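You operate a simulated robot arm through the tools that you are given. There is no shell and no other tool. Be economical: measure what you need, move in short steps, check, and stop when the job is done.

You run a simulated robot arm. Do the job below in one go: nothing can be reset, and whatever is moved stays where it is left.

JOB
Share out the rolls on the basin side of the work table. At the end: the roll marked "12" from the basin side of the work table is on top of the orange tub (marked "CLIPS"); the roll labelled "9" from the basin side of the work table is on the white dish; the roll that says "5" from the basin side of the work table is on the door side of the work table; the green sanding block is on the green wax tin; whatever was shut is shut again. Leave all else as you found it, and nothing knocked over.
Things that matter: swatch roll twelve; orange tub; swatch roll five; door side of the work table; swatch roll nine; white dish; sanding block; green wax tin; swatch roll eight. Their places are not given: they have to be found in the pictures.

The check looks at the end state, three seconds after you hand in, the way a careful person would. Anything else that was tipped, shoved, dropped, spilled or broken makes it a failure.

ROBOT AND FRAMES
A 7-joint arm with a two-finger parallel gripper, fixed in place. Base frame: the origin is at the foot of the arm, x ahead of it, y to its left, z up; the work surface is at about z = 0. Lengths are in m, angles in rad, forces in N, time in s.
With the tool pointing down near the work surface it reaches from about 0.24 to 0.62 m from the base axis. Its first joint turns from -1.152 to 1.152 rad. Payload 2.6 kg.
Tool frame: the origin (TCP) lies between the finger pads and is the grasp point; the fingertips stand 0.03 m ahead of it; z points along the fingers, y is the line along which they close. The gripper opens to 0.094 m. The fingers are 0.028 m wide and 0.01 m thick; the gripper's body (0.05 by 0.096 m) begins 0.055 m behind the TCP.
Orientation is that of the tool frame in the base frame, as a unit quaternion [w, x, y, z]. With the fingers straight down and closing along the base's y, the tool's x points along the base's -x, its y along +y and its z along -z.

CONTROLS
- The arm moves only by the tool arm_command. Its argument "targets" is a list of rows, each a list of 7 numbers: the shift along the tool's x, y, z in m, then the turn, a rotation vector about the tool's x, y, z in rad, then the finger opening in m, from 0 to 0.094. In form: [[tx, ty, tz, rx, ry, rz, fingers], ...]. A call has 1 to 8 rows; each row shifts and turns the commanded pose from where the row before left it, along the tool's axes as they then stand. Rows are played at 5 a second. More than 0.05 m and 0.15 rad between two rows, or a gripper value outside its range, and nothing of the call is played. Where a pose cannot be reached the arm comes as near as it can. A force on the tool above 40 N (or 10 N above the force at the start of the call, whichever is more), or a blocked arm, ends the call early, and 0.2 s more pass. Each finger travels about 0.072 m/s and halts on what it meets, pressing with about 26 N; the grip force reading is that of the motor and also rises with nothing between the fingers. The clock runs only during rows and for 0.2 s after the last one: add rows that do not move to give the fingers time. The reply holds the time, the measured pose of the TCP, the force on the tool along the base axes, the opening and the grip force, in the units named above and with some noise.
- Cameras (640 x 400 px; columns grow to the right, rows downward): "scene" is fixed at [-0.0003, 0.4433, 0.5235]; the picture's right is [-0.94, -0.35, 0.00], its down [-0.32, 0.86, -0.40] and it looks along [0.14, -0.38, -0.92] (base axes); focal length 214 px, centre (320, 200). "wrist" rides on the gripper at [0.076, 0.014, -0.103] in the tool frame; the picture's right is [-0.18, 0.98, 0.00], its down [-0.75, -0.14, -0.64] and it looks along [-0.63, -0.12, 0.77] (tool axes); focal length 243 px, centre (320, 200).
- snapshot(camera): a new picture of that camera. It takes no simulated time.
- point_at(camera, pixels): for up to 12 pixels [column, row] of the newest picture of that camera ("zoom" is the newest enlarged one), the place [x, y, z] in the base frame of the surface seen there, good to about 0.002 m. It takes no simulated time.
- inspect(camera, box): a new picture of the part [left, top, right, bottom] of that camera's present view, enlarged. It takes no simulated time.
- hand_in(): hands the job in; it is judged then, once.

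Work in short steps. Measure before you move; look again where a grasp or a placing could have gone wrong, and mend it. You have 80 turns and 54 pictures in all, those below and enlarged ones among them. Open the gripper and draw the arm clear of the work before you hand the job in, unless the task says otherwise; then end with one line.

The tools are called after ">>>" as name(argument=value, ...) on one line, values as JSON. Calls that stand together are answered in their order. arm_command: Moves the arm, as the interface text tells. Its arguments: {"type":"object","properties":{"targets":{"type":"array","items":{"type":"array","items":{"type":"number"}}}},"required":["targets"]} The other tools are called the same way: snapshot (camera) takes a picture; point_at (camera, pixels) gives the place of the surface under pixels of a picture; inspect (camera, box) takes an enlarged picture of a part of a camera's view; hand_in () hands the job in.

At the start:

```text
t: 0.0
eef_pos: [0.3108, 0.2513, 0.2891]
ee_rot: [-0.001, 0.001, 1.0, 0.0]
force: [1.5, -0.1, 0.0]
grip_width: 0.0942
grasp_force: 0.0
```

scene: 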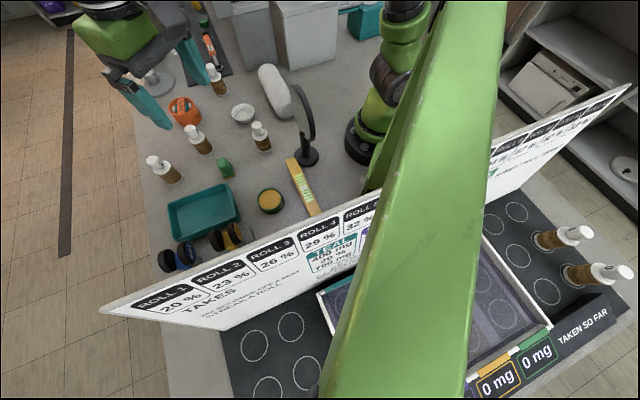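
wrist: 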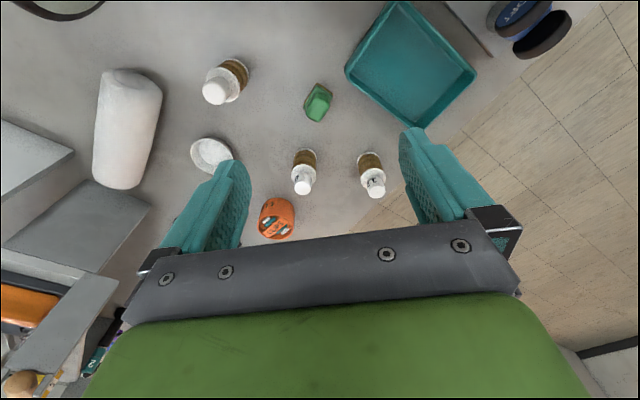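

The scene shows several rolls (white-capped bottles) around (215,80), (195,140), (260,135), (160,170), and two on the right tray at (565,238), (600,273). I enlarge to read the labels.

>>> inspect(camera="scene", box=[130, 50, 350, 220])

>>> inspect(camera="wrist", box=[170, 30, 420, 250])

>>> inspect(camera="scene", box=[440, 160, 640, 400])

```text
2.35 times, centred on (240, 135) of scene
```

zoom: 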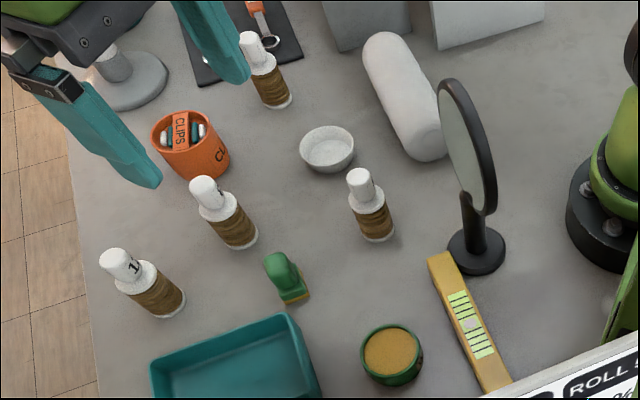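

```text
1.82 times, centred on (295, 140) of wrist
```

zoom: 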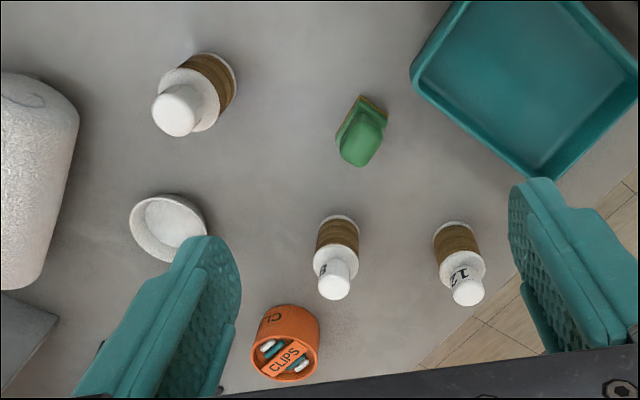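

```text
1.67 times, centred on (540, 280) of scene
```

zoom: 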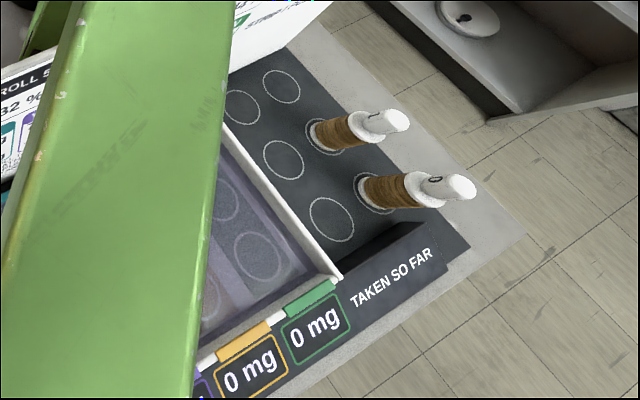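

The "12" cap is at (160,165) in scene; other numbers are hidden. I measure the main objects and the table edges.

>>> snapshot(camera="scene")

>>> point_at(camera="scene", pixels=[[153, 160], [190, 131], [256, 127], [212, 69], [184, 108], [243, 115], [225, 168], [270, 200], [203, 212], [302, 185], [572, 234], [620, 272]])

>>> inspect(camera="scene", box=[90, 180, 400, 400])

>>> inspect(camera="scene", box=[0, 0, 400, 120])

```text
48 pictures are left
```

scene: 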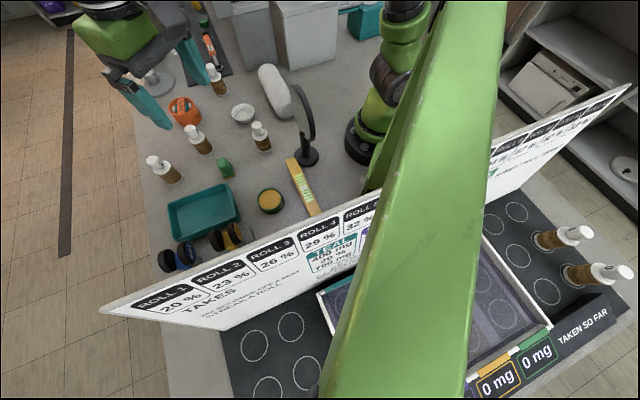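

```text
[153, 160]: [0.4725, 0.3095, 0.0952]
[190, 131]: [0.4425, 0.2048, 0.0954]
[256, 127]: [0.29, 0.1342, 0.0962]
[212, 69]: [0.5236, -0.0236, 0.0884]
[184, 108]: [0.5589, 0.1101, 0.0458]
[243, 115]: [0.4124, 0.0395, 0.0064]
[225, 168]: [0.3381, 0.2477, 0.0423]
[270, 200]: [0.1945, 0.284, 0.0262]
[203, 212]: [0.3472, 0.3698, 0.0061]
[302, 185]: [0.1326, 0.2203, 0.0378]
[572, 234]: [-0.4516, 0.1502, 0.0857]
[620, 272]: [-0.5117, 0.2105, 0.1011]
```

```text
1.82 times, centred on (245, 290) of scene
```

zoom: 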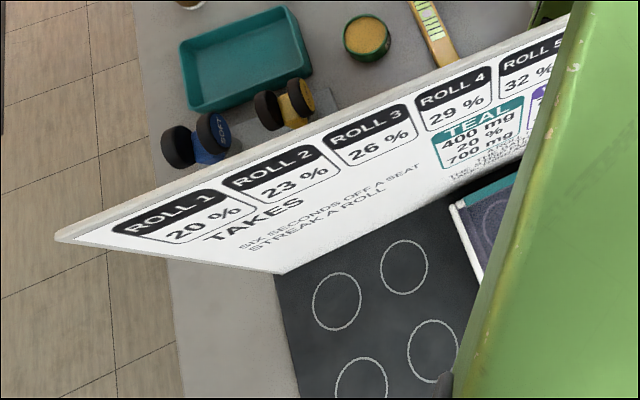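

```text
1.60 times, centred on (200, 60) of scene
```

zoom: 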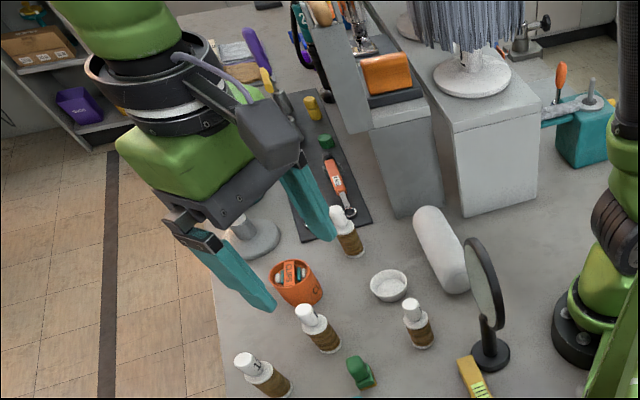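

I need to know what stands on the -y side before swinging; I measure the tall objects at the top of the scene.

>>> point_at(camera="scene", pixels=[[235, 10], [255, 20], [275, 14], [310, 6], [335, 4], [368, 15], [302, 92], [270, 80], [205, 40], [235, 60], [300, 65], [152, 80]])

>>> point_at(camera="wrist", pixels=[[214, 90], [303, 185], [376, 188], [318, 100], [213, 152], [278, 222], [20, 150], [70, 210], [60, 310], [130, 130], [480, 70], [60, 5]])

```text
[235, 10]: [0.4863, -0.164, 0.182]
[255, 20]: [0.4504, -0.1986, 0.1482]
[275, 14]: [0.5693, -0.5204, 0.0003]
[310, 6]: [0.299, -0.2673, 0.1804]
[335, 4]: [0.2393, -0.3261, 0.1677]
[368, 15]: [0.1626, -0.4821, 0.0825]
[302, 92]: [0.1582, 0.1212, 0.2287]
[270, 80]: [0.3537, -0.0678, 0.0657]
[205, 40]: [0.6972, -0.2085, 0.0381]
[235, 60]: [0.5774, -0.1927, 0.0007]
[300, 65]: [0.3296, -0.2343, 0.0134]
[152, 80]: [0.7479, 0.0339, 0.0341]
```

```text
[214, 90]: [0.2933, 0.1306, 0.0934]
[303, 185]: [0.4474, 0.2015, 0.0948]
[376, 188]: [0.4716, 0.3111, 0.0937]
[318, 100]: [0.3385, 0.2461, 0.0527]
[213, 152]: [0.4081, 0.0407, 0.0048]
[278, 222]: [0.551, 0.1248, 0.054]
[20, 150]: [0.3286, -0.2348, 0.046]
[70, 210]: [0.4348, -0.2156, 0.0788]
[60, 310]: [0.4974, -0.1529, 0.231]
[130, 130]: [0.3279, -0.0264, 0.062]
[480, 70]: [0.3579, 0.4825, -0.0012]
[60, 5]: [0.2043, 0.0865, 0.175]
```

Gray blocks stand at y≈-0.2 to -0.3, about 0.18 to 0.23 high, with something on top. I raise the arm, draw toward mid, then look.

>>> arm_command(targets=[[0, 0, -0.05, 0, 0, 0, 0.094], [0, 0, -0.05, 0, 0, 0, 0.094], [0, -0.05, 0, 0, 0, 0, 0.094], [0, -0.05, 0, 0, 0, 0, 0.094], [0, -0.05, 0, 0, 0, 0, 0.094], [0, -0.05, 0, 0, 0, 0, 0.094]])

>>> snapshot(camera="wrist")

>>> snapshot(camera="scene")

```text
t: 1.4
eef_pos: [0.3094, 0.0516, 0.3903]
ee_rot: [-0.001, -0.001, 1.0, -0.001]
force: [-0.2, -0.5, -0.2]
grip_width: 0.0941
grasp_force: 0.0
```

```text
45 pictures are left
```

wrist: 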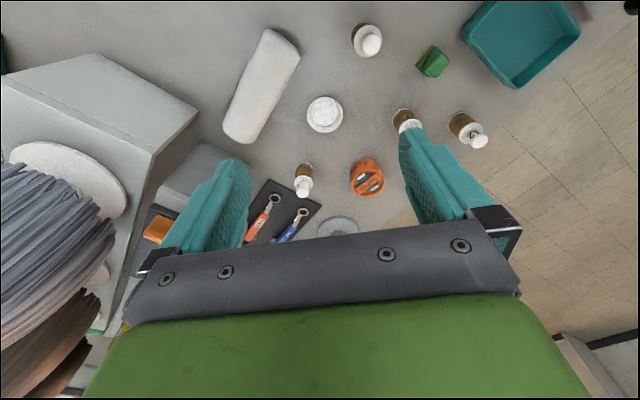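

```text
44 pictures are left
```

scene: 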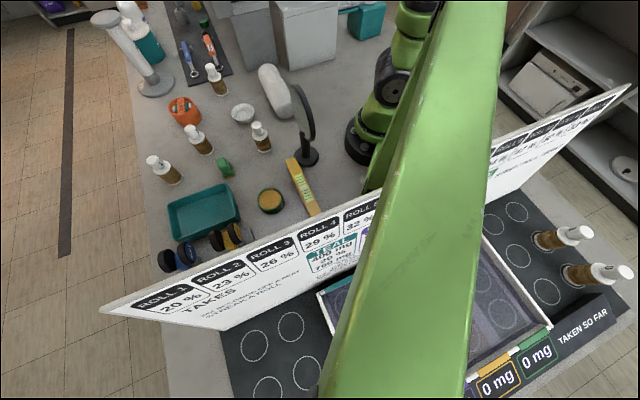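

Nothing tells door from basin side yet. I pitch the tool up about 0.6 rad so the wrist camera sees the room.

>>> arm_command(targets=[[0, 0, 0, 0, -0.15, 0, 0.094], [0, 0, 0, 0, -0.15, 0, 0.094], [0, 0, 0, 0, -0.15, 0, 0.094], [0, 0, 0, 0, -0.15, 0, 0.094]])

>>> snapshot(camera="wrist")

```text
t: 2.4
eef_pos: [0.3101, 0.0512, 0.3889]
ee_rot: [0.297, 0.001, 0.955, 0.0]
force: [-0.1, 0.3, -0.5]
grip_width: 0.0942
grasp_force: 0.0
```

```text
43 pictures are left
```

wrist: 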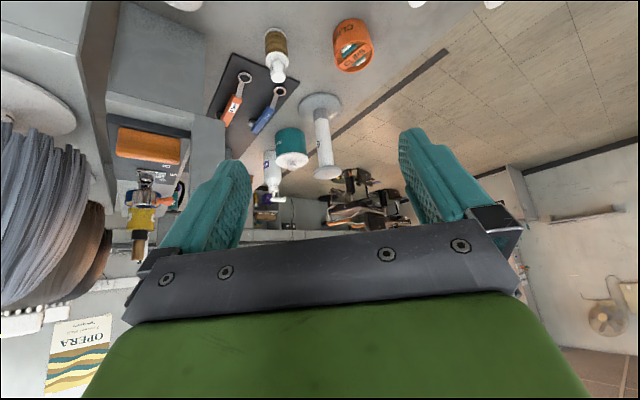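

The view is upside down: floor at the top, walls below. I yaw about the base's vertical to the left to see that wall.

>>> arm_command(targets=[[0, 0, 0, -0.084, 0, -0.123, 0.094], [0, 0, 0, -0.084, 0, -0.123, 0.094], [0, 0, 0, -0.084, 0, -0.123, 0.094], [0, 0, 0, -0.084, 0, -0.123, 0.094], [0, 0, 0, -0.084, 0, -0.123, 0.094], [0, 0, 0, -0.084, 0, -0.123, 0.094], [0, 0, 0, -0.084, 0, -0.123, 0.094]])

>>> snapshot(camera="wrist")

```text
t: 4.0
eef_pos: [0.31, 0.0522, 0.3903]
ee_rot: [0.256, -0.476, 0.828, 0.147]
force: [-1.3, -0.2, -0.1]
grip_width: 0.094
grasp_force: 0.1
```

```text
42 pictures are left
```

wrist: 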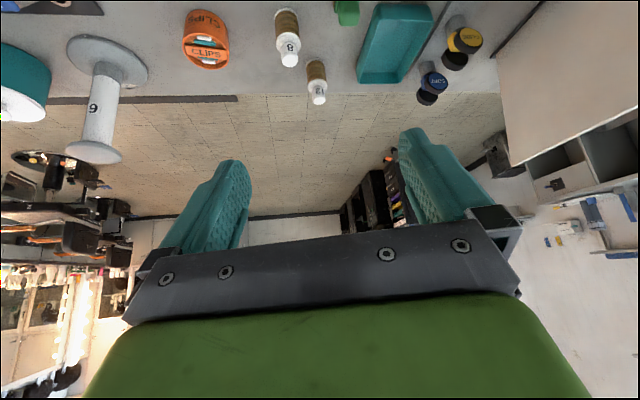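

One bottle reads "8", and a white stand shows a "6/9". I enlarge both areas.

>>> inspect(camera="wrist", box=[0, 0, 360, 180])

>>> inspect(camera="wrist", box=[440, 100, 640, 260])

>>> point_at(camera="wrist", pixels=[[290, 48], [205, 50], [93, 110], [20, 90], [70, 50], [318, 88], [550, 60], [440, 85]])

```text
1.78 times, centred on (180, 90) of wrist
```

zoom: 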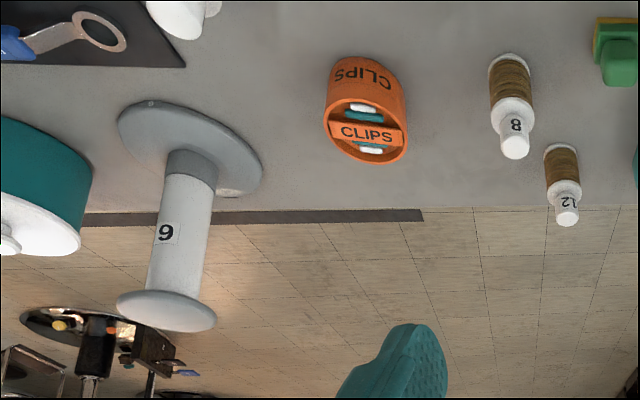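

```text
2.50 times, centred on (540, 180) of wrist
```

zoom: 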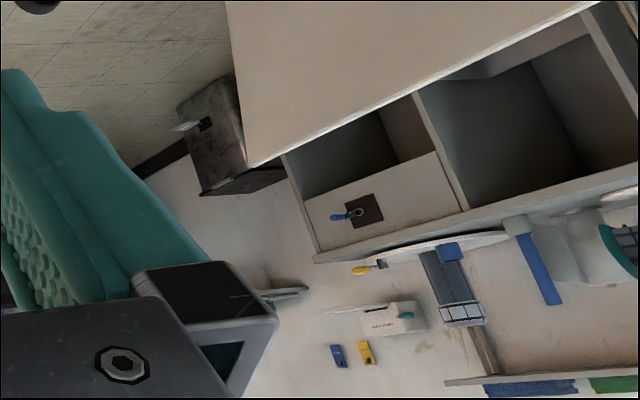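

```text
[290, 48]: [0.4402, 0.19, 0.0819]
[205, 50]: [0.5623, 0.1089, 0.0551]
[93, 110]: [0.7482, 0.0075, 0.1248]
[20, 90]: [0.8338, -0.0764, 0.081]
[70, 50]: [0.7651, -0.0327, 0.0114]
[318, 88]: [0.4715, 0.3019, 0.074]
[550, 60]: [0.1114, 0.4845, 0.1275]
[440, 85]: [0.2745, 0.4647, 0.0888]
```

The "8" is at (0.44,0.20); the big "6" stand is out of reach. I turn to the right side to find a door and read the remaining two rolls.

>>> arm_command(targets=[[0, 0, 0, 0.084, 0, 0.123, 0.094], [0, 0, 0, 0.084, 0, 0.123, 0.094], [0, 0, 0, 0.084, 0, 0.123, 0.094], [0, 0, 0, 0.084, 0, 0.123, 0.094], [0, 0, 0, 0.084, 0, 0.123, 0.094], [0, 0, 0, 0.084, 0, 0.123, 0.094], [0, 0, 0, 0.084, 0, 0.123, 0.094]])

>>> arm_command(targets=[[0, 0, 0, 0.084, 0, 0.123, 0.094], [0, 0, 0, 0.084, 0, 0.123, 0.094], [0, 0, 0, 0.084, 0, 0.123, 0.094], [0, 0, 0, 0.084, 0, 0.123, 0.094], [0, 0, 0, 0.084, 0, 0.123, 0.094], [0, 0, 0, 0.084, 0, 0.123, 0.094], [0, 0, 0, 0.084, 0, 0.123, 0.094]])

>>> snapshot(camera="wrist")

```text
t: 5.6
eef_pos: [0.3097, 0.0511, 0.3893]
ee_rot: [0.295, 0.0, 0.955, 0.0]
force: [0.1, 0.2, 0.1]
grip_width: 0.0939
grasp_force: 0.1
```

```text
t: 7.2
eef_pos: [0.3104, 0.053, 0.3909]
ee_rot: [0.256, 0.478, 0.827, -0.148]
force: [-0.1, 0.1, 0.4]
grip_width: 0.0938
grasp_force: 0.0
```

```text
39 pictures are left
```

wrist: 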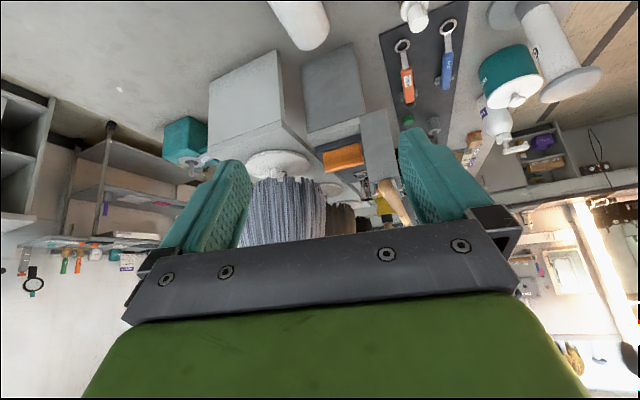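

No clear door yet; I enlarge the middle and left parts of this view.

>>> inspect(camera="wrist", box=[150, 0, 480, 220])

>>> inspect(camera="wrist", box=[440, 0, 640, 260])

>>> point_at(camera="wrist", pixels=[[245, 60], [270, 130], [335, 60], [345, 115], [380, 130], [180, 130], [130, 60], [470, 15], [60, 30], [320, 45]])

```text
1.82 times, centred on (315, 110) of wrist
```

zoom: 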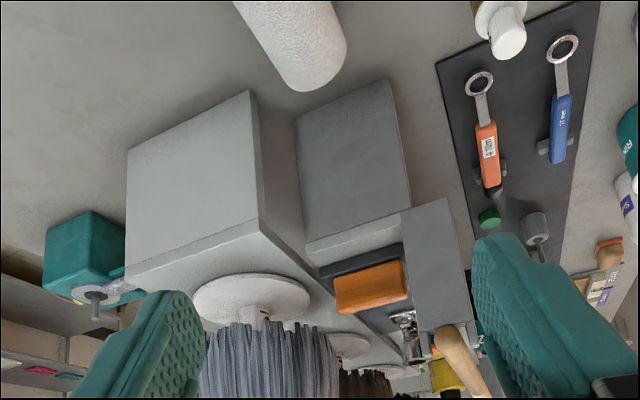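

```text
1.54 times, centred on (540, 130) of wrist
```

zoom: 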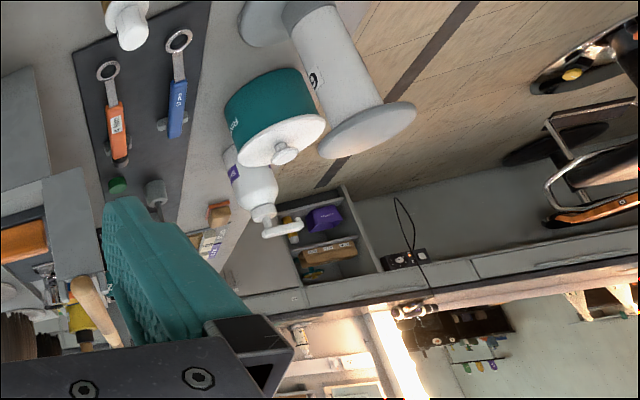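

```text
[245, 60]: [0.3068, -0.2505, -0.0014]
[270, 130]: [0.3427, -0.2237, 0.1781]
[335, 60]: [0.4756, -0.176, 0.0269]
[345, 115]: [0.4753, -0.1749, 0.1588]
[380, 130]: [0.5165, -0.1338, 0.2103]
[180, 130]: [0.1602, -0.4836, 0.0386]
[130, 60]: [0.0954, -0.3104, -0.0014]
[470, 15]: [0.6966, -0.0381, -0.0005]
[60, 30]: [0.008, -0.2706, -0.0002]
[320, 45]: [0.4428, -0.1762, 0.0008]
```

Still no door. I pitch up another 0.3 rad and yaw further right to see the walls there.

>>> arm_command(targets=[[0, 0, 0, 0.084, 0, 0.123, 0.094], [0, 0, 0, 0.084, 0, 0.123, 0.094], [0, 0, 0, 0.084, 0, 0.123, 0.094], [0, 0, 0, 0.084, 0, 0.123, 0.094], [0, 0, 0, 0, -0.15, 0, 0.094], [0, 0, 0, 0, -0.15, 0, 0.094]])

>>> snapshot(camera="wrist")

>>> inspect(camera="scene", box=[490, 0, 640, 300])

```text
t: 8.6
eef_pos: [0.3097, 0.0524, 0.3893]
ee_rot: [0.296, 0.659, 0.615, -0.317]
force: [-0.7, -0.5, -0.4]
grip_width: 0.0939
grasp_force: 0.0
```

```text
36 pictures are left
```

wrist: 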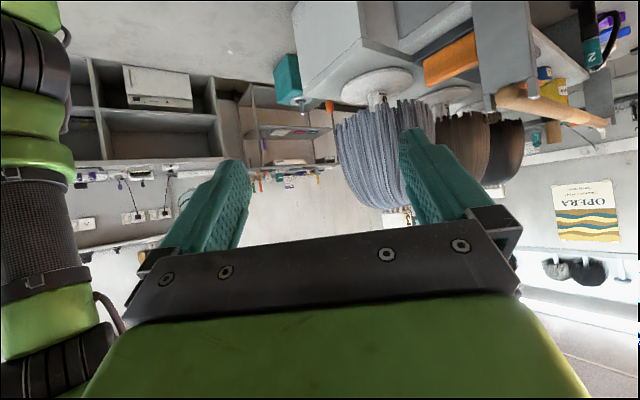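

```text
1.33 times, centred on (565, 150) of scene
```

zoom: 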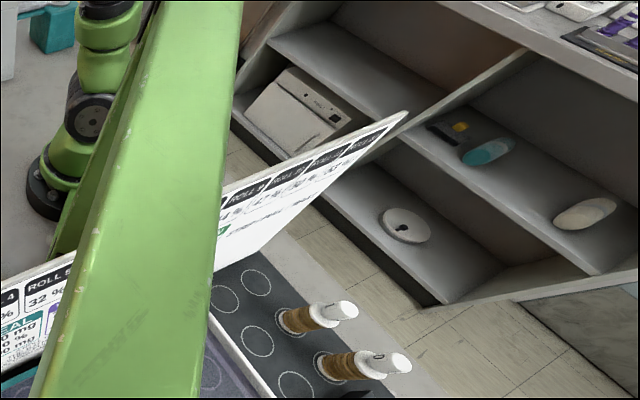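

This side has shelves and wall hooks but no door or sink. I sweep left, looking straight ahead first.

>>> arm_command(targets=[[0, 0, 0, -0.117, 0, -0.093, 0.094], [0, 0, 0, -0.117, 0, -0.093, 0.094], [0, 0, 0, -0.117, 0, -0.093, 0.094], [0, 0, 0, -0.117, 0, -0.093, 0.094], [0, 0, 0, -0.117, 0, -0.093, 0.094], [0, 0, 0, -0.117, 0, -0.093, 0.094], [0, 0, 0, -0.117, 0, -0.093, 0.094], [0, 0, 0, -0.117, 0, -0.093, 0.094]])

>>> snapshot(camera="wrist")

>>> arm_command(targets=[[0, 0, 0, -0.117, 0, -0.093, 0.094], [0, 0, 0, -0.117, 0, -0.093, 0.094], [0, 0, 0, -0.117, 0, -0.093, 0.094], [0, 0, 0, -0.117, 0, -0.093, 0.094], [0, 0, 0, -0.117, 0, -0.093, 0.094], [0, 0, 0, -0.117, 0, -0.093, 0.094], [0, 0, 0, -0.117, 0, -0.093, 0.094], [0, 0, 0, -0.117, 0, -0.093, 0.094]])

>>> snapshot(camera="wrist")

>>> arm_command(targets=[[0, 0, 0, -0.117, 0, -0.093, 0.094], [0, 0, 0, -0.117, 0, -0.093, 0.094], [0, 0, 0, -0.117, 0, -0.093, 0.094], [0, 0, 0, -0.117, 0, -0.093, 0.094], [0, 0, 0, -0.117, 0, -0.093, 0.094], [0, 0, 0, -0.117, 0, -0.093, 0.094]])

>>> snapshot(camera="wrist")

```text
t: 10.4
eef_pos: [0.3107, 0.0519, 0.3896]
ee_rot: [0.424, 0.196, 0.879, -0.094]
force: [-0.1, -0.5, -0.7]
grip_width: 0.094
grasp_force: 0.0
```

```text
34 pictures are left
```

wrist: 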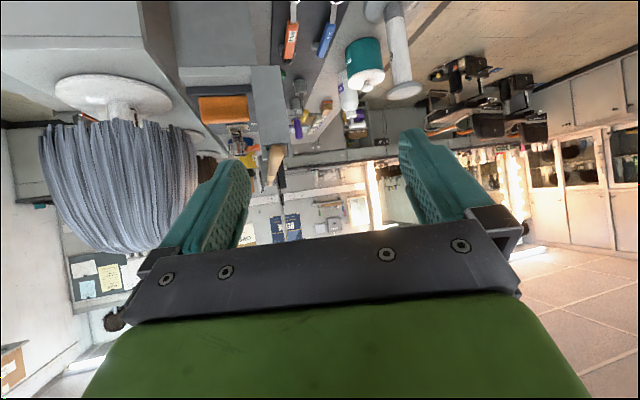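

```text
t: 12.2
eef_pos: [0.3103, 0.0524, 0.3898]
ee_rot: [0.405, -0.332, 0.837, 0.16]
force: [0.5, 0.1, -0.5]
grip_width: 0.0939
grasp_force: 0.1
```

```text
33 pictures are left
```

wrist: 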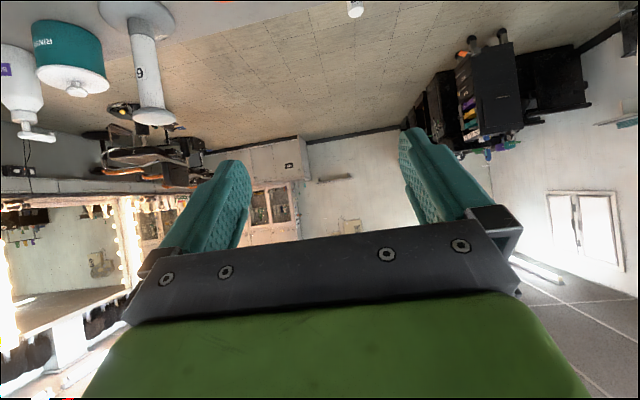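

```text
t: 13.6
eef_pos: [0.3103, 0.0507, 0.3898]
ee_rot: [-0.296, 0.661, -0.612, -0.317]
force: [-0.1, 0.1, -0.9]
grip_width: 0.0939
grasp_force: 0.0
```

```text
32 pictures are left
```

wrist: 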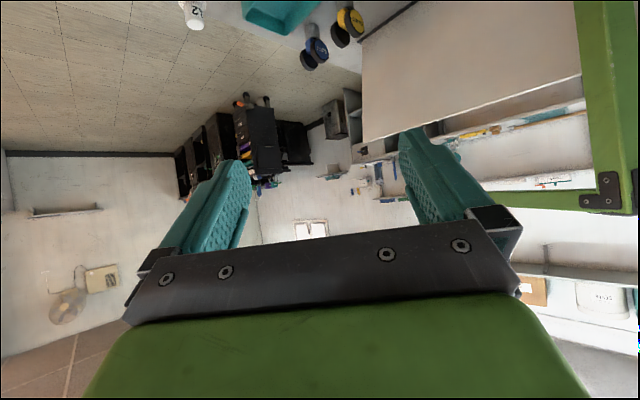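

No sink or door in the room view, so the teal basin tray at (0.35,0.37) marks the basin side (y>0) and the opposite side (y<0) should be the door side. I level the tool again while facing +y and step back 0.08 to read the other caps from the -y side.

>>> arm_command(targets=[[0, 0, 0, 0, 0.15, 0, 0.094], [0, 0, 0, 0, 0.15, 0, 0.094], [0, 0, 0, 0, 0.15, 0, 0.094], [0, 0, 0, 0, 0.15, 0, 0.094], [0, 0, 0, 0, 0.15, 0, 0.094], [0, 0, 0, 0, 0.15, 0, 0.094], [0.04, 0, 0, 0, 0, 0, 0.094], [0.04, 0, 0, 0, 0, 0, 0.094]])

>>> snapshot(camera="wrist")

```text
t: 15.4
eef_pos: [0.3162, -0.0268, 0.3904]
ee_rot: [0.001, 0.734, -0.679, 0.001]
force: [0.4, 0.7, -0.4]
grip_width: 0.0939
grasp_force: 0.1
```

```text
31 pictures are left
```

wrist: 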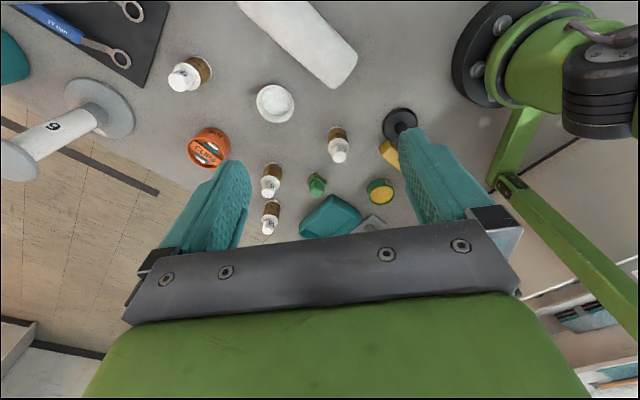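

>>> inspect(camera="wrist", box=[150, 40, 420, 240])

```text
2.00 times, centred on (285, 140) of wrist
```

zoom: 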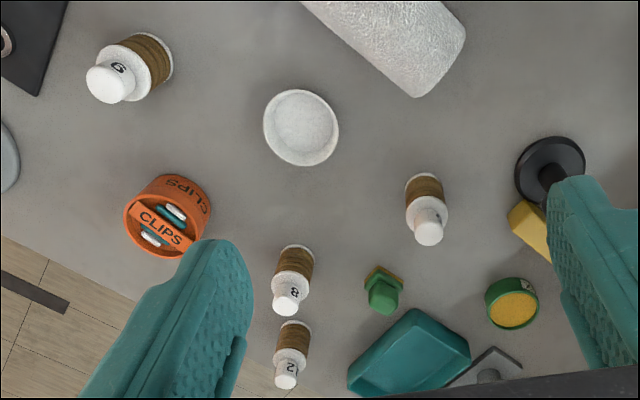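

The far roll shows a 6/9 glyph at (187,75). I enlarge it tightly.

>>> inspect(camera="wrist", box=[160, 45, 230, 105])

>>> inspect(camera="wrist", box=[250, 115, 370, 245])

```text
6.67 times, centred on (195, 75) of wrist
```

zoom: 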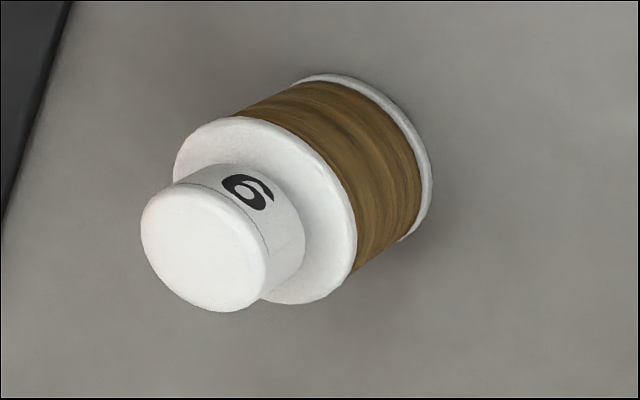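

```text
3.08 times, centred on (310, 180) of wrist
```

zoom: 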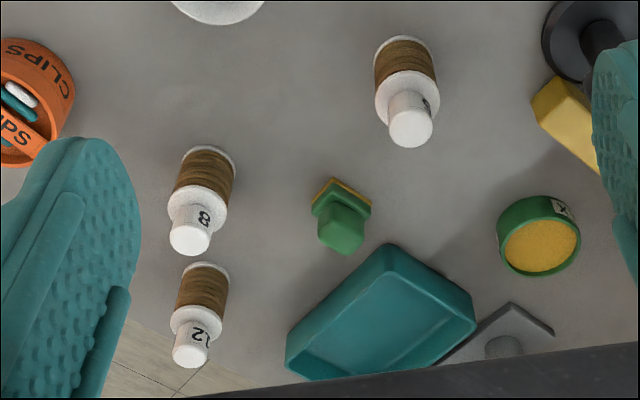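

The far roll's glyph has its bowl toward the cap top, so it is "9"; by elimination (0.29,0.134) should be "5". I turn back to yaw 0 and look at it from the -x side to be sure.

>>> arm_command(targets=[[0, 0, 0, 0, 0, 0.15, 0.094], [0, 0, 0, 0, 0, 0.15, 0.094], [0, 0, 0, 0, 0, 0.15, 0.094], [0, 0, 0, 0, 0, 0.15, 0.094], [0, 0, 0, 0, 0, 0.15, 0.094], [0, 0, 0, 0, 0, 0.15, 0.094], [0, 0, 0, 0, 0, 0.15, 0.094], [0, 0, 0, 0, 0, 0.15, 0.094]])

>>> arm_command(targets=[[0, 0, 0, 0, 0, 0.15, 0.094], [0, 0, 0, 0, 0, 0.15, 0.094], [0, 0, 0, 0, 0, 0.145, 0.094], [0.0, 0.05, 0, 0, 0, 0, 0.094], [0.02, 0.04, 0, 0, 0, 0, 0.094], [0.04, 0.02, 0, 0, 0, 0, 0.094], [0.0, 0.02, 0.04, 0, 0, 0, 0.094], [0, 0, 0.04, 0, 0, 0, 0.094]])

>>> snapshot(camera="wrist")

```text
t: 17.2
eef_pos: [0.3173, -0.029, 0.3904]
ee_rot: [0.001, -0.221, 0.975, 0.001]
force: [0.2, 0.0, 0.0]
grip_width: 0.0939
grasp_force: 0.0
```

```text
t: 19.0
eef_pos: [0.2541, 0.1034, 0.3097]
ee_rot: [0.001, -0.003, 1.0, 0.001]
force: [0.4, 0.6, -0.1]
grip_width: 0.094
grasp_force: 0.0
```

```text
27 pictures are left
```

wrist: 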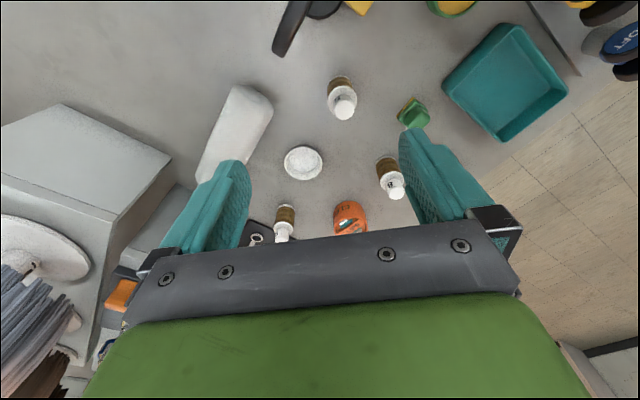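

I enlarge the near roll's cap at (343,100) and the tub/dish area.

>>> inspect(camera="wrist", box=[310, 65, 380, 130])

>>> inspect(camera="wrist", box=[260, 130, 420, 245])

>>> inspect(camera="scene", box=[520, 210, 640, 300])

```text
6.15 times, centred on (345, 98) of wrist
```

zoom: 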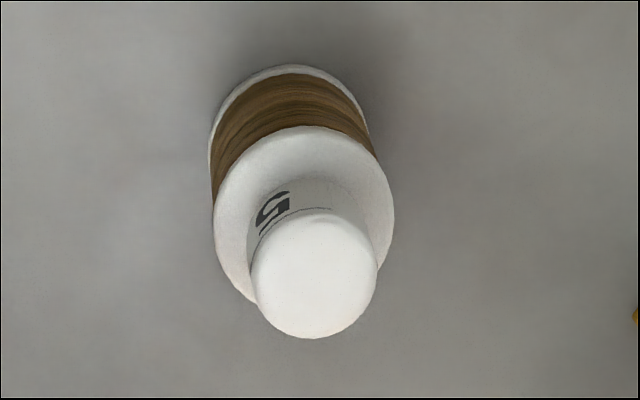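

```text
3.48 times, centred on (340, 188) of wrist
```

zoom: 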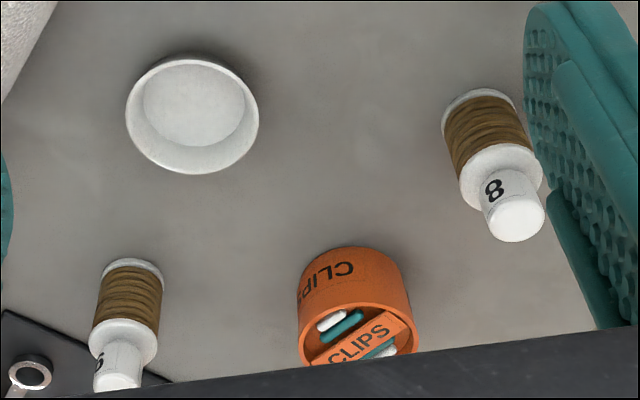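

```text
4.44 times, centred on (580, 255) of scene
```

zoom: 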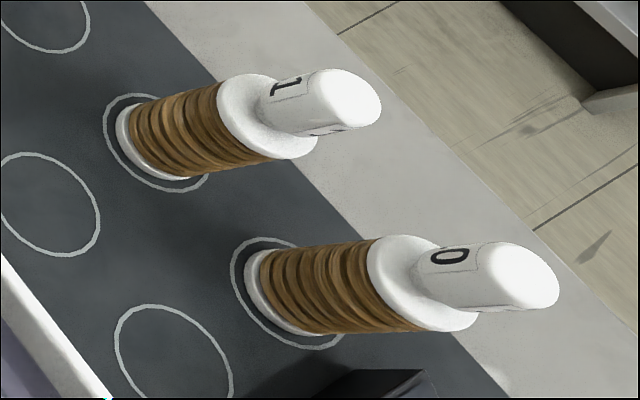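

"5" confirmed at the near roll. Now I measure grasp geometry: caps, flanges, tub rim, dish, and the free area at -y.

>>> point_at(camera="wrist", pixels=[[345, 109], [334, 101], [354, 103], [334, 92], [351, 88], [398, 193], [303, 164], [286, 163], [321, 163], [303, 147], [135, 145], [60, 105]])

>>> point_at(camera="scene", pixels=[[339, 68], [285, 66], [330, 100], [293, 20], [340, 90], [350, 60], [370, 36], [345, 75]])

```text
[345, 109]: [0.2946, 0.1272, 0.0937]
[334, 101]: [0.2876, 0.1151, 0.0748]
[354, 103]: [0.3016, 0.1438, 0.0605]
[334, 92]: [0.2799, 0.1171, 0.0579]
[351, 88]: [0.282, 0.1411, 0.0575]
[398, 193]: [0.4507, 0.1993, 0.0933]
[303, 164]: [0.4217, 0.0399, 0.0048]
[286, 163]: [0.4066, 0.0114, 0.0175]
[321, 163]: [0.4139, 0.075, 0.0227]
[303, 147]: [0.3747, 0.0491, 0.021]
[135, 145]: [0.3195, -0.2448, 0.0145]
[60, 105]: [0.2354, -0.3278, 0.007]
```

```text
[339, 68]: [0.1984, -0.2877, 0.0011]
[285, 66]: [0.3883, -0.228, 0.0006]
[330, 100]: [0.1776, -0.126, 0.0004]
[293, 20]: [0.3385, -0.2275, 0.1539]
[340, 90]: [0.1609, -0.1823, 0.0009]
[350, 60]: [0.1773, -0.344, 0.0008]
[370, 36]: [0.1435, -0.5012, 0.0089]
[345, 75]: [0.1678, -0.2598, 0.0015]
```

Roll 5's cap centre is about (0.293,0.129), top 0.095, flange at 0.058. The gripper body would hit the cap if I gripped the band low, so I grip the cap with TCP at z≈0.093 (tips just above the flange); descend first to 0.14 and check.

>>> arm_command(targets=[[-0.039, 0.026, 0, 0, 0, 0, 0.07], [0, 0, 0.05, 0, 0, 0, 0.07], [0, 0, 0.05, 0, 0, 0, 0.07], [0, 0, 0.05, 0, 0, 0, 0.07], [0, 0, 0.02, 0, 0, 0, 0.07], [0, 0, 0, 0, 0, 0, 0.07]])

>>> snapshot(camera="wrist")

```text
t: 20.4
eef_pos: [0.2955, 0.1281, 0.1381]
ee_rot: [0.0, -0.002, 1.0, 0.001]
force: [-0.3, -0.4, 0.1]
grip_width: 0.0699
grasp_force: 0.0
```

```text
23 pictures are left
```

wrist: 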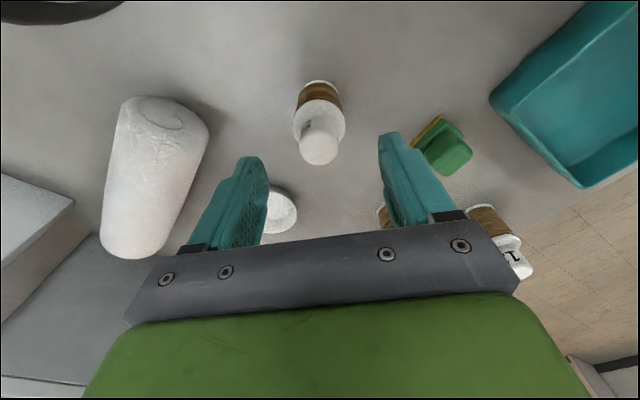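

>>> point_at(camera="wrist", pixels=[[320, 148], [302, 148], [337, 148], [320, 163], [445, 150], [430, 130], [460, 155], [440, 118], [283, 208], [512, 265]])

```text
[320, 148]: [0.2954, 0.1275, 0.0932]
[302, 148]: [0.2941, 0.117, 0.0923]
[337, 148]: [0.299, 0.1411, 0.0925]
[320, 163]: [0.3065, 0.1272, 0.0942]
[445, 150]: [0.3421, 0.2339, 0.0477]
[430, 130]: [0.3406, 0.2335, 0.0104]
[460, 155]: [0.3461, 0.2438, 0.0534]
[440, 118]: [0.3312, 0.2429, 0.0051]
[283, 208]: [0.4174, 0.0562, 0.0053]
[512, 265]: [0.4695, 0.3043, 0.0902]
```

Cap centre (0.295,0.128), radius ~0.012: aligned. I descend 0.045 and close.

>>> arm_command(targets=[[0, 0, 0.025, 0, 0, 0, 0.07], [0, 0, 0.02, 0, 0, 0, 0.07], [0, 0, 0, 0, 0, 0, 0.07], [0, 0, 0, 0, 0, 0, 0.04], [0, 0, 0, 0, 0, 0, 0.01], [0, 0, 0, 0, 0, 0, 0.01], [0, 0, 0, 0, 0, 0, 0.01]])

>>> arm_command(targets=[[0, 0, -0.03, 0, 0, 0, 0.01], [0, 0, -0.03, 0, 0, 0, 0.01], [0, 0, 0, 0, 0, 0, 0.01]])

>>> snapshot(camera="wrist")

```text
t: 22.0
eef_pos: [0.2951, 0.1292, 0.093]
ee_rot: [0.001, -0.002, 1.0, 0.0]
force: [0.2, 0.0, -0.1]
grip_width: 0.0268
grasp_force: 26.7
```

```text
t: 22.8
eef_pos: [0.2933, 0.1273, 0.1539]
ee_rot: [0.0, -0.002, 1.0, -0.001]
force: [0.5, -1.2, -0.6]
grip_width: 0.0267
grasp_force: 26.4
```

```text
22 pictures are left
```

wrist: 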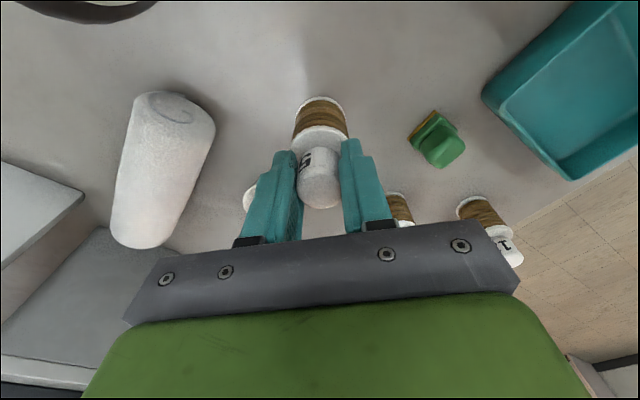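

Roll 5 is held at the cap. I raise to 0.20 and carry it across to the clear -y area near (0.18,-0.20).

>>> arm_command(targets=[[0, 0, -0.05, 0, 0, 0, 0.01], [0, -0.044, 0, 0, 0, 0, 0.01], [0, -0.044, 0, 0, 0, 0, 0.01], [0, -0.044, 0, 0, 0, 0, 0.01], [0, -0.044, 0, 0, 0, 0, 0.01], [0, -0.044, 0, 0, 0, 0, 0.01]])

>>> arm_command(targets=[[0.036, -0.031, 0, 0, 0, 0, 0.01], [0.036, -0.032, 0, 0, 0, 0, 0.01], [0.036, -0.032, 0, 0, 0, 0, 0.01], [0, 0, 0, 0, 0, 0, 0.01]])

>>> snapshot(camera="wrist")

>>> snapshot(camera="scene")

```text
t: 24.2
eef_pos: [0.2948, -0.0909, 0.2065]
ee_rot: [0.0, -0.003, 1.0, 0.0]
force: [0.5, 0.1, -1.6]
grip_width: 0.0269
grasp_force: 26.0
```

```text
t: 25.2
eef_pos: [0.1855, -0.1875, 0.2065]
ee_rot: [0.001, -0.003, 1.0, 0.0]
force: [0.9, -0.6, -1.0]
grip_width: 0.0271
grasp_force: 26.2
```

```text
21 pictures are left
```

wrist: 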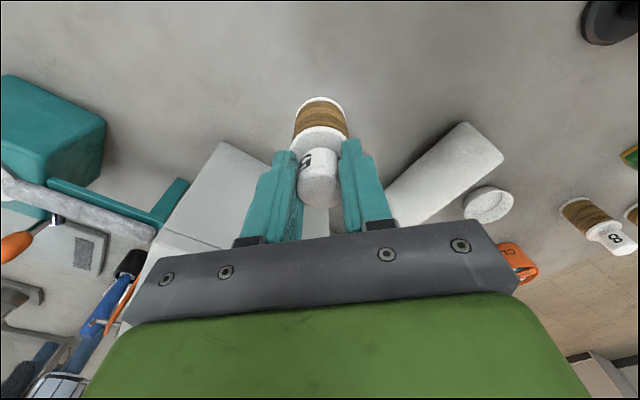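

```text
20 pictures are left
```

scene: 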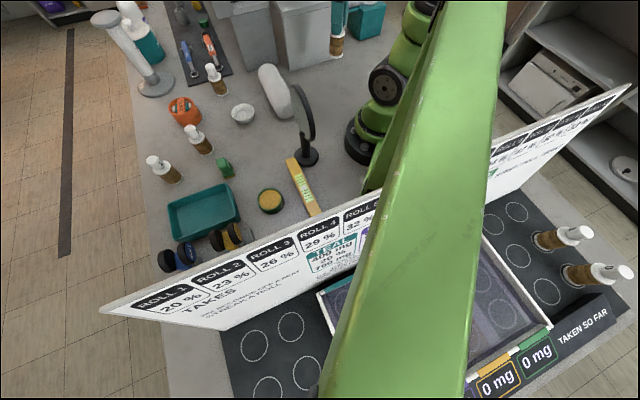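

I check the block's near edges relative to the roll before lowering.

>>> point_at(camera="wrist", pixels=[[225, 145], [255, 165], [190, 205], [170, 235], [265, 160], [300, 100], [320, 60], [200, 180]])

```text
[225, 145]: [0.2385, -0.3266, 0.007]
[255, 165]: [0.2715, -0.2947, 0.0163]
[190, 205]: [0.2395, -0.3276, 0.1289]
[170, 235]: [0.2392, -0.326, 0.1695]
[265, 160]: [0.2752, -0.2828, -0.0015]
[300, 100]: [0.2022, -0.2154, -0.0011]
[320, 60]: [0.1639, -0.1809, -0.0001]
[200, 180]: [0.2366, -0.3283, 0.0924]
```

The block's corner is at (0.24,-0.33), clear of the roll. I lower to about TCP z 0.095 and then set down gently.

>>> arm_command(targets=[[0, 0, 0.05, 0, 0, 0, 0.01], [0, 0, 0.05, 0, 0, 0, 0.01], [0, 0, 0.009, 0, 0, 0, 0.01], [0, 0, 0.003, 0, 0, 0, 0.01], [0, 0, 0, 0, 0, 0, 0.01]])

```text
t: 26.4
eef_pos: [0.1878, -0.1879, 0.0928]
ee_rot: [0.002, -0.002, 1.0, -0.001]
force: [-4.1, 1.4, 20.4]
grip_width: 0.0268
grasp_force: 26.3
```

It is touching down (20 N). I ease up 1.5 mm, open and withdraw upward.

>>> arm_command(targets=[[0, 0, -0.0015, 0, 0, 0, 0.01], [0, 0, 0, 0, 0, 0, 0.035], [0, 0, 0, 0, 0, 0, 0.06], [0, 0, 0, 0, 0, 0, 0.07], [0, 0, -0.04, 0, 0, 0, 0.07], [0, 0, -0.05, 0, 0, 0, 0.07], [0, 0, -0.03, 0, 0, 0, 0.07]])

>>> snapshot(camera="wrist")

```text
t: 28.0
eef_pos: [0.188, -0.1865, 0.2139]
ee_rot: [-0.001, -0.004, 1.0, -0.001]
force: [-0.2, -0.8, 1.3]
grip_width: 0.07
grasp_force: 0.1
```

```text
19 pictures are left
```

wrist: 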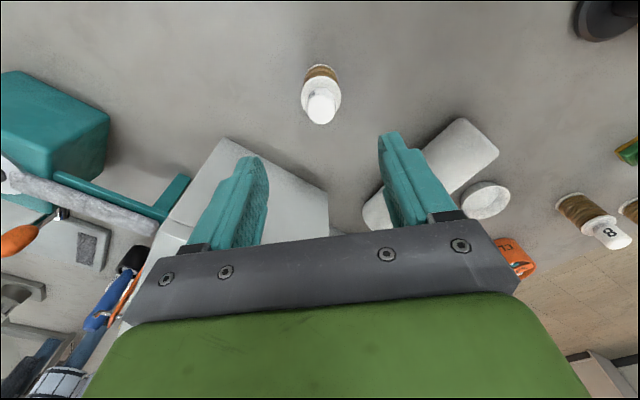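

Roll 5 stands upright on the door side. Next I go to roll 9 near (0.522,-0.024), via (0.30,-0.08).

>>> arm_command(targets=[[-0.036, 0.032, 0, 0, 0, 0, 0.07], [-0.036, 0.032, 0, 0, 0, 0, 0.07], [-0.036, 0.032, 0, 0, 0, 0, 0.07], [-0.04, 0.03, 0, 0, 0, 0, 0.07], [-0.04, 0.03, 0, 0, 0, 0, 0.07], [-0.049, 0, 0, 0, 0, 0, 0.07], [-0.049, 0.006, 0, 0, 0, 0, 0.07], [-0.035, 0, 0, 0, 0, 0, 0.07]])

>>> snapshot(camera="wrist")

```text
t: 29.8
eef_pos: [0.51, -0.0244, 0.215]
ee_rot: [-0.001, -0.003, 1.0, 0.0]
force: [-0.1, 0.4, -0.1]
grip_width: 0.07
grasp_force: 0.1
```

```text
18 pictures are left
```

wrist: 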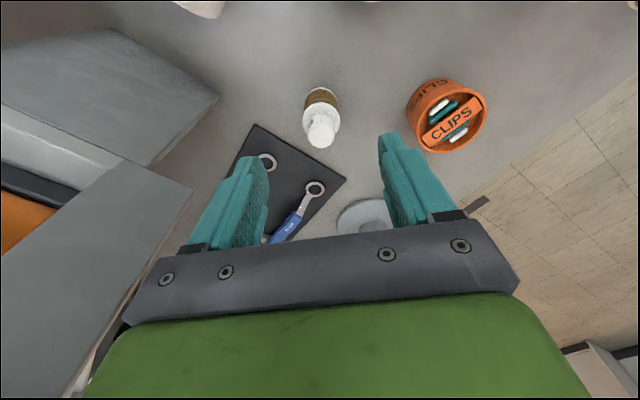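

I measure roll 9's cap and flange, and the tub's rim and card in this good view.

>>> inspect(camera="wrist", box=[390, 65, 510, 165])

>>> point_at(camera="wrist", pixels=[[321, 132], [311, 131], [332, 131], [321, 144], [180, 200], [452, 120], [412, 110], [487, 110], [466, 145], [430, 85], [440, 105], [475, 100]])

```text
4.00 times, centred on (450, 115) of wrist
```

zoom: 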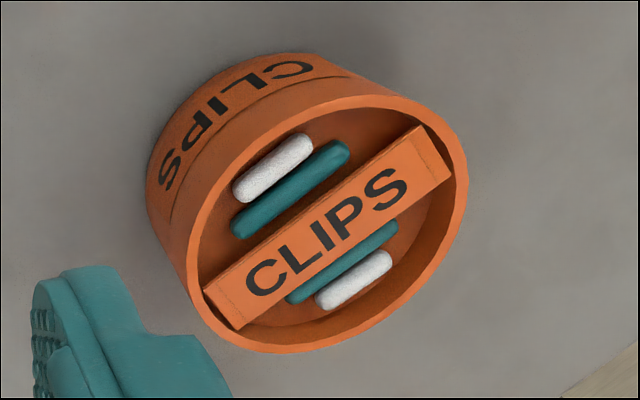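

```text
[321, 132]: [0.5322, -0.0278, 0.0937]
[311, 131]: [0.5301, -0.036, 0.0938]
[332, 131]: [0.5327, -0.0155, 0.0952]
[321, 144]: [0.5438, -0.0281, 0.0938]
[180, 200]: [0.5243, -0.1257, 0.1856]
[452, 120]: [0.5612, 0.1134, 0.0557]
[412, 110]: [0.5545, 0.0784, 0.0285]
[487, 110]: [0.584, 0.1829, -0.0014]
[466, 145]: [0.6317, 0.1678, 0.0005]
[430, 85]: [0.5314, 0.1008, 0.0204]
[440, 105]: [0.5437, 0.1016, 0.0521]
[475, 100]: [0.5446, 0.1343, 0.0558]
```

Roll 9's cap is centred at (0.532,-0.027), nothing within finger reach. I shift 0.022 ahead, descend to 0.093, and close.

>>> arm_command(targets=[[-0.022, -0.002, 0, 0, 0, 0, 0.07], [0, 0, 0.05, 0, 0, 0, 0.07], [0, 0, 0.05, 0, 0, 0, 0.07], [0, 0, 0.022, 0, 0, 0, 0.07], [0, 0, 0, 0, 0, 0, 0.07], [0, 0, 0, 0, 0, 0, 0.04], [0, 0, 0, 0, 0, 0, 0.01], [0, 0, 0, 0, 0, 0, 0.01]])

>>> arm_command(targets=[[0, 0, 0, 0, 0, 0, 0.01], [0, 0, -0.03, 0, 0, 0, 0.01], [0, 0, -0.05, 0, 0, 0, 0.01], [0.0, 0, 0, 0, 0, 0, 0.01]])

>>> snapshot(camera="wrist")

```text
t: 31.6
eef_pos: [0.5308, -0.0245, 0.0932]
ee_rot: [0.0, -0.003, 1.0, 0.0]
force: [0.9, -0.6, -0.6]
grip_width: 0.0296
grasp_force: 25.9
```

```text
t: 32.6
eef_pos: [0.5318, -0.027, 0.173]
ee_rot: [0.0, -0.002, 1.0, 0.0]
force: [0.5, -0.2, -0.7]
grip_width: 0.0296
grasp_force: 26.0
```

```text
16 pictures are left
```

wrist: 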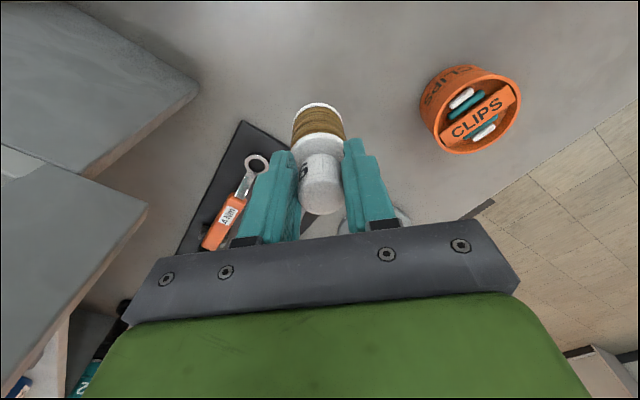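

Roll 9 is held. I need the dish centre precisely: enlarge it in the scene view.

>>> inspect(camera="scene", box=[220, 90, 268, 130])

```text
10.00 times, centred on (244, 110) of scene
```

zoom: 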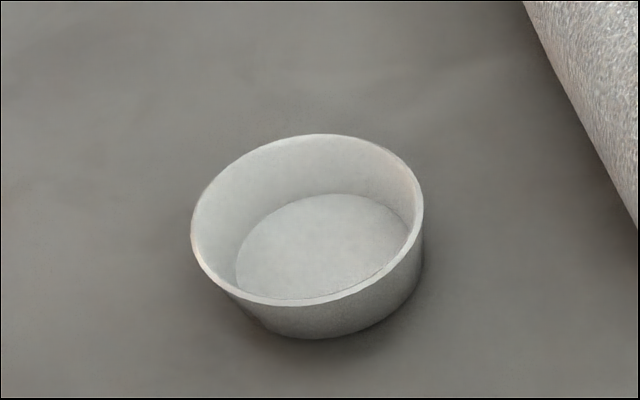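

>>> point_at(camera="zoom", pixels=[[195, 235], [420, 205], [318, 137], [310, 302], [208, 190], [405, 262], [395, 160], [235, 285], [242, 262], [398, 210], [325, 198], [325, 250]])

```text
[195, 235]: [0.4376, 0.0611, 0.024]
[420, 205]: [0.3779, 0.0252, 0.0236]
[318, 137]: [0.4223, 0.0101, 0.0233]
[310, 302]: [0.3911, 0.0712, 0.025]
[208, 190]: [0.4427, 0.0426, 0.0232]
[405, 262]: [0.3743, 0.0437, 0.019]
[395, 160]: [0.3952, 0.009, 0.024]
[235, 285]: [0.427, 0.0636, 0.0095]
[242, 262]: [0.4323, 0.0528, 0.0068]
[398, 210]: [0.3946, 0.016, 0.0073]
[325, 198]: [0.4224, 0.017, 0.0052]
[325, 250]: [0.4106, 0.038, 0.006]
```

Dish centre (0.4075,0.042), rim radius 0.034, floor z 0.006. I carry roll 9 over it and lower to TCP z≈0.101, then check force.

>>> arm_command(targets=[[0.0414, 0.023, 0, 0, 0, 0, 0.01], [0.0414, 0.023, 0, 0, 0, 0, 0.01], [0.0414, 0.023, 0, 0, 0, 0, 0.01], [0, 0, 0, 0, 0, 0, 0.01], [0, 0, 0.04, 0, 0, 0, 0.01], [0, 0, 0.03, 0, 0, 0, 0.01], [0, 0, 0.002, 0, 0, 0, 0.01], [0, 0, 0, 0, 0, 0, 0.01]])

```text
t: 34.4
eef_pos: [0.4065, 0.0434, 0.0984]
ee_rot: [0.002, -0.003, 1.0, 0.0]
force: [0.0, 0.4, -0.7]
grip_width: 0.0295
grasp_force: 26.2
```

No contact yet. I lower 2 mm, then another 1 mm to feel the floor.

>>> arm_command(targets=[[0, 0, 0.0015, 0, 0, 0, 0.01], [0, 0, 0, 0, 0, 0, 0.01]])

>>> arm_command(targets=[[0, 0, 0.0015, 0, 0, 0, 0.01], [0, 0, 0, 0, 0, 0, 0.01]])

```text
t: 35.0
eef_pos: [0.4063, 0.0416, 0.0983]
ee_rot: [0.001, -0.002, 1.0, -0.001]
force: [0.1, -0.1, 2.3]
grip_width: 0.0295
grasp_force: 26.2
```

```text
t: 35.6
eef_pos: [0.4065, 0.0425, 0.0979]
ee_rot: [0.001, -0.003, 1.0, 0.0]
force: [-1.7, -3.2, 15.1]
grip_width: 0.0294
grasp_force: 25.1
```

Contact with the dish floor (15 N). I ease up 1 mm, open, and rise.

>>> arm_command(targets=[[0, 0, -0.0012, 0, 0, 0, 0.01], [0, 0, 0, 0, 0, 0, 0.035], [0, 0, 0, 0, 0, 0, 0.06], [0, 0, 0, 0, 0, 0, 0.07], [0, 0, -0.04, 0, 0, 0, 0.07], [0, 0, -0.05, 0, 0, 0, 0.07], [0.02, 0.0, -0.03, 0, 0, 0, 0.07]])

>>> snapshot(camera="wrist")

```text
t: 37.2
eef_pos: [0.3865, 0.0417, 0.2207]
ee_rot: [0.0, -0.002, 1.0, 0.0]
force: [1.0, 0.0, 0.0]
grip_width: 0.0699
grasp_force: 0.1
```

```text
14 pictures are left
```

wrist: 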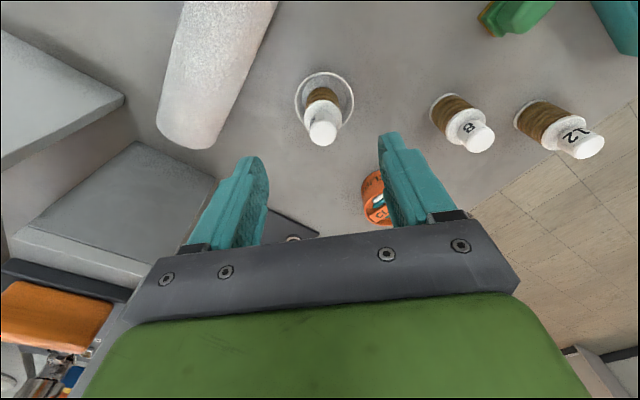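

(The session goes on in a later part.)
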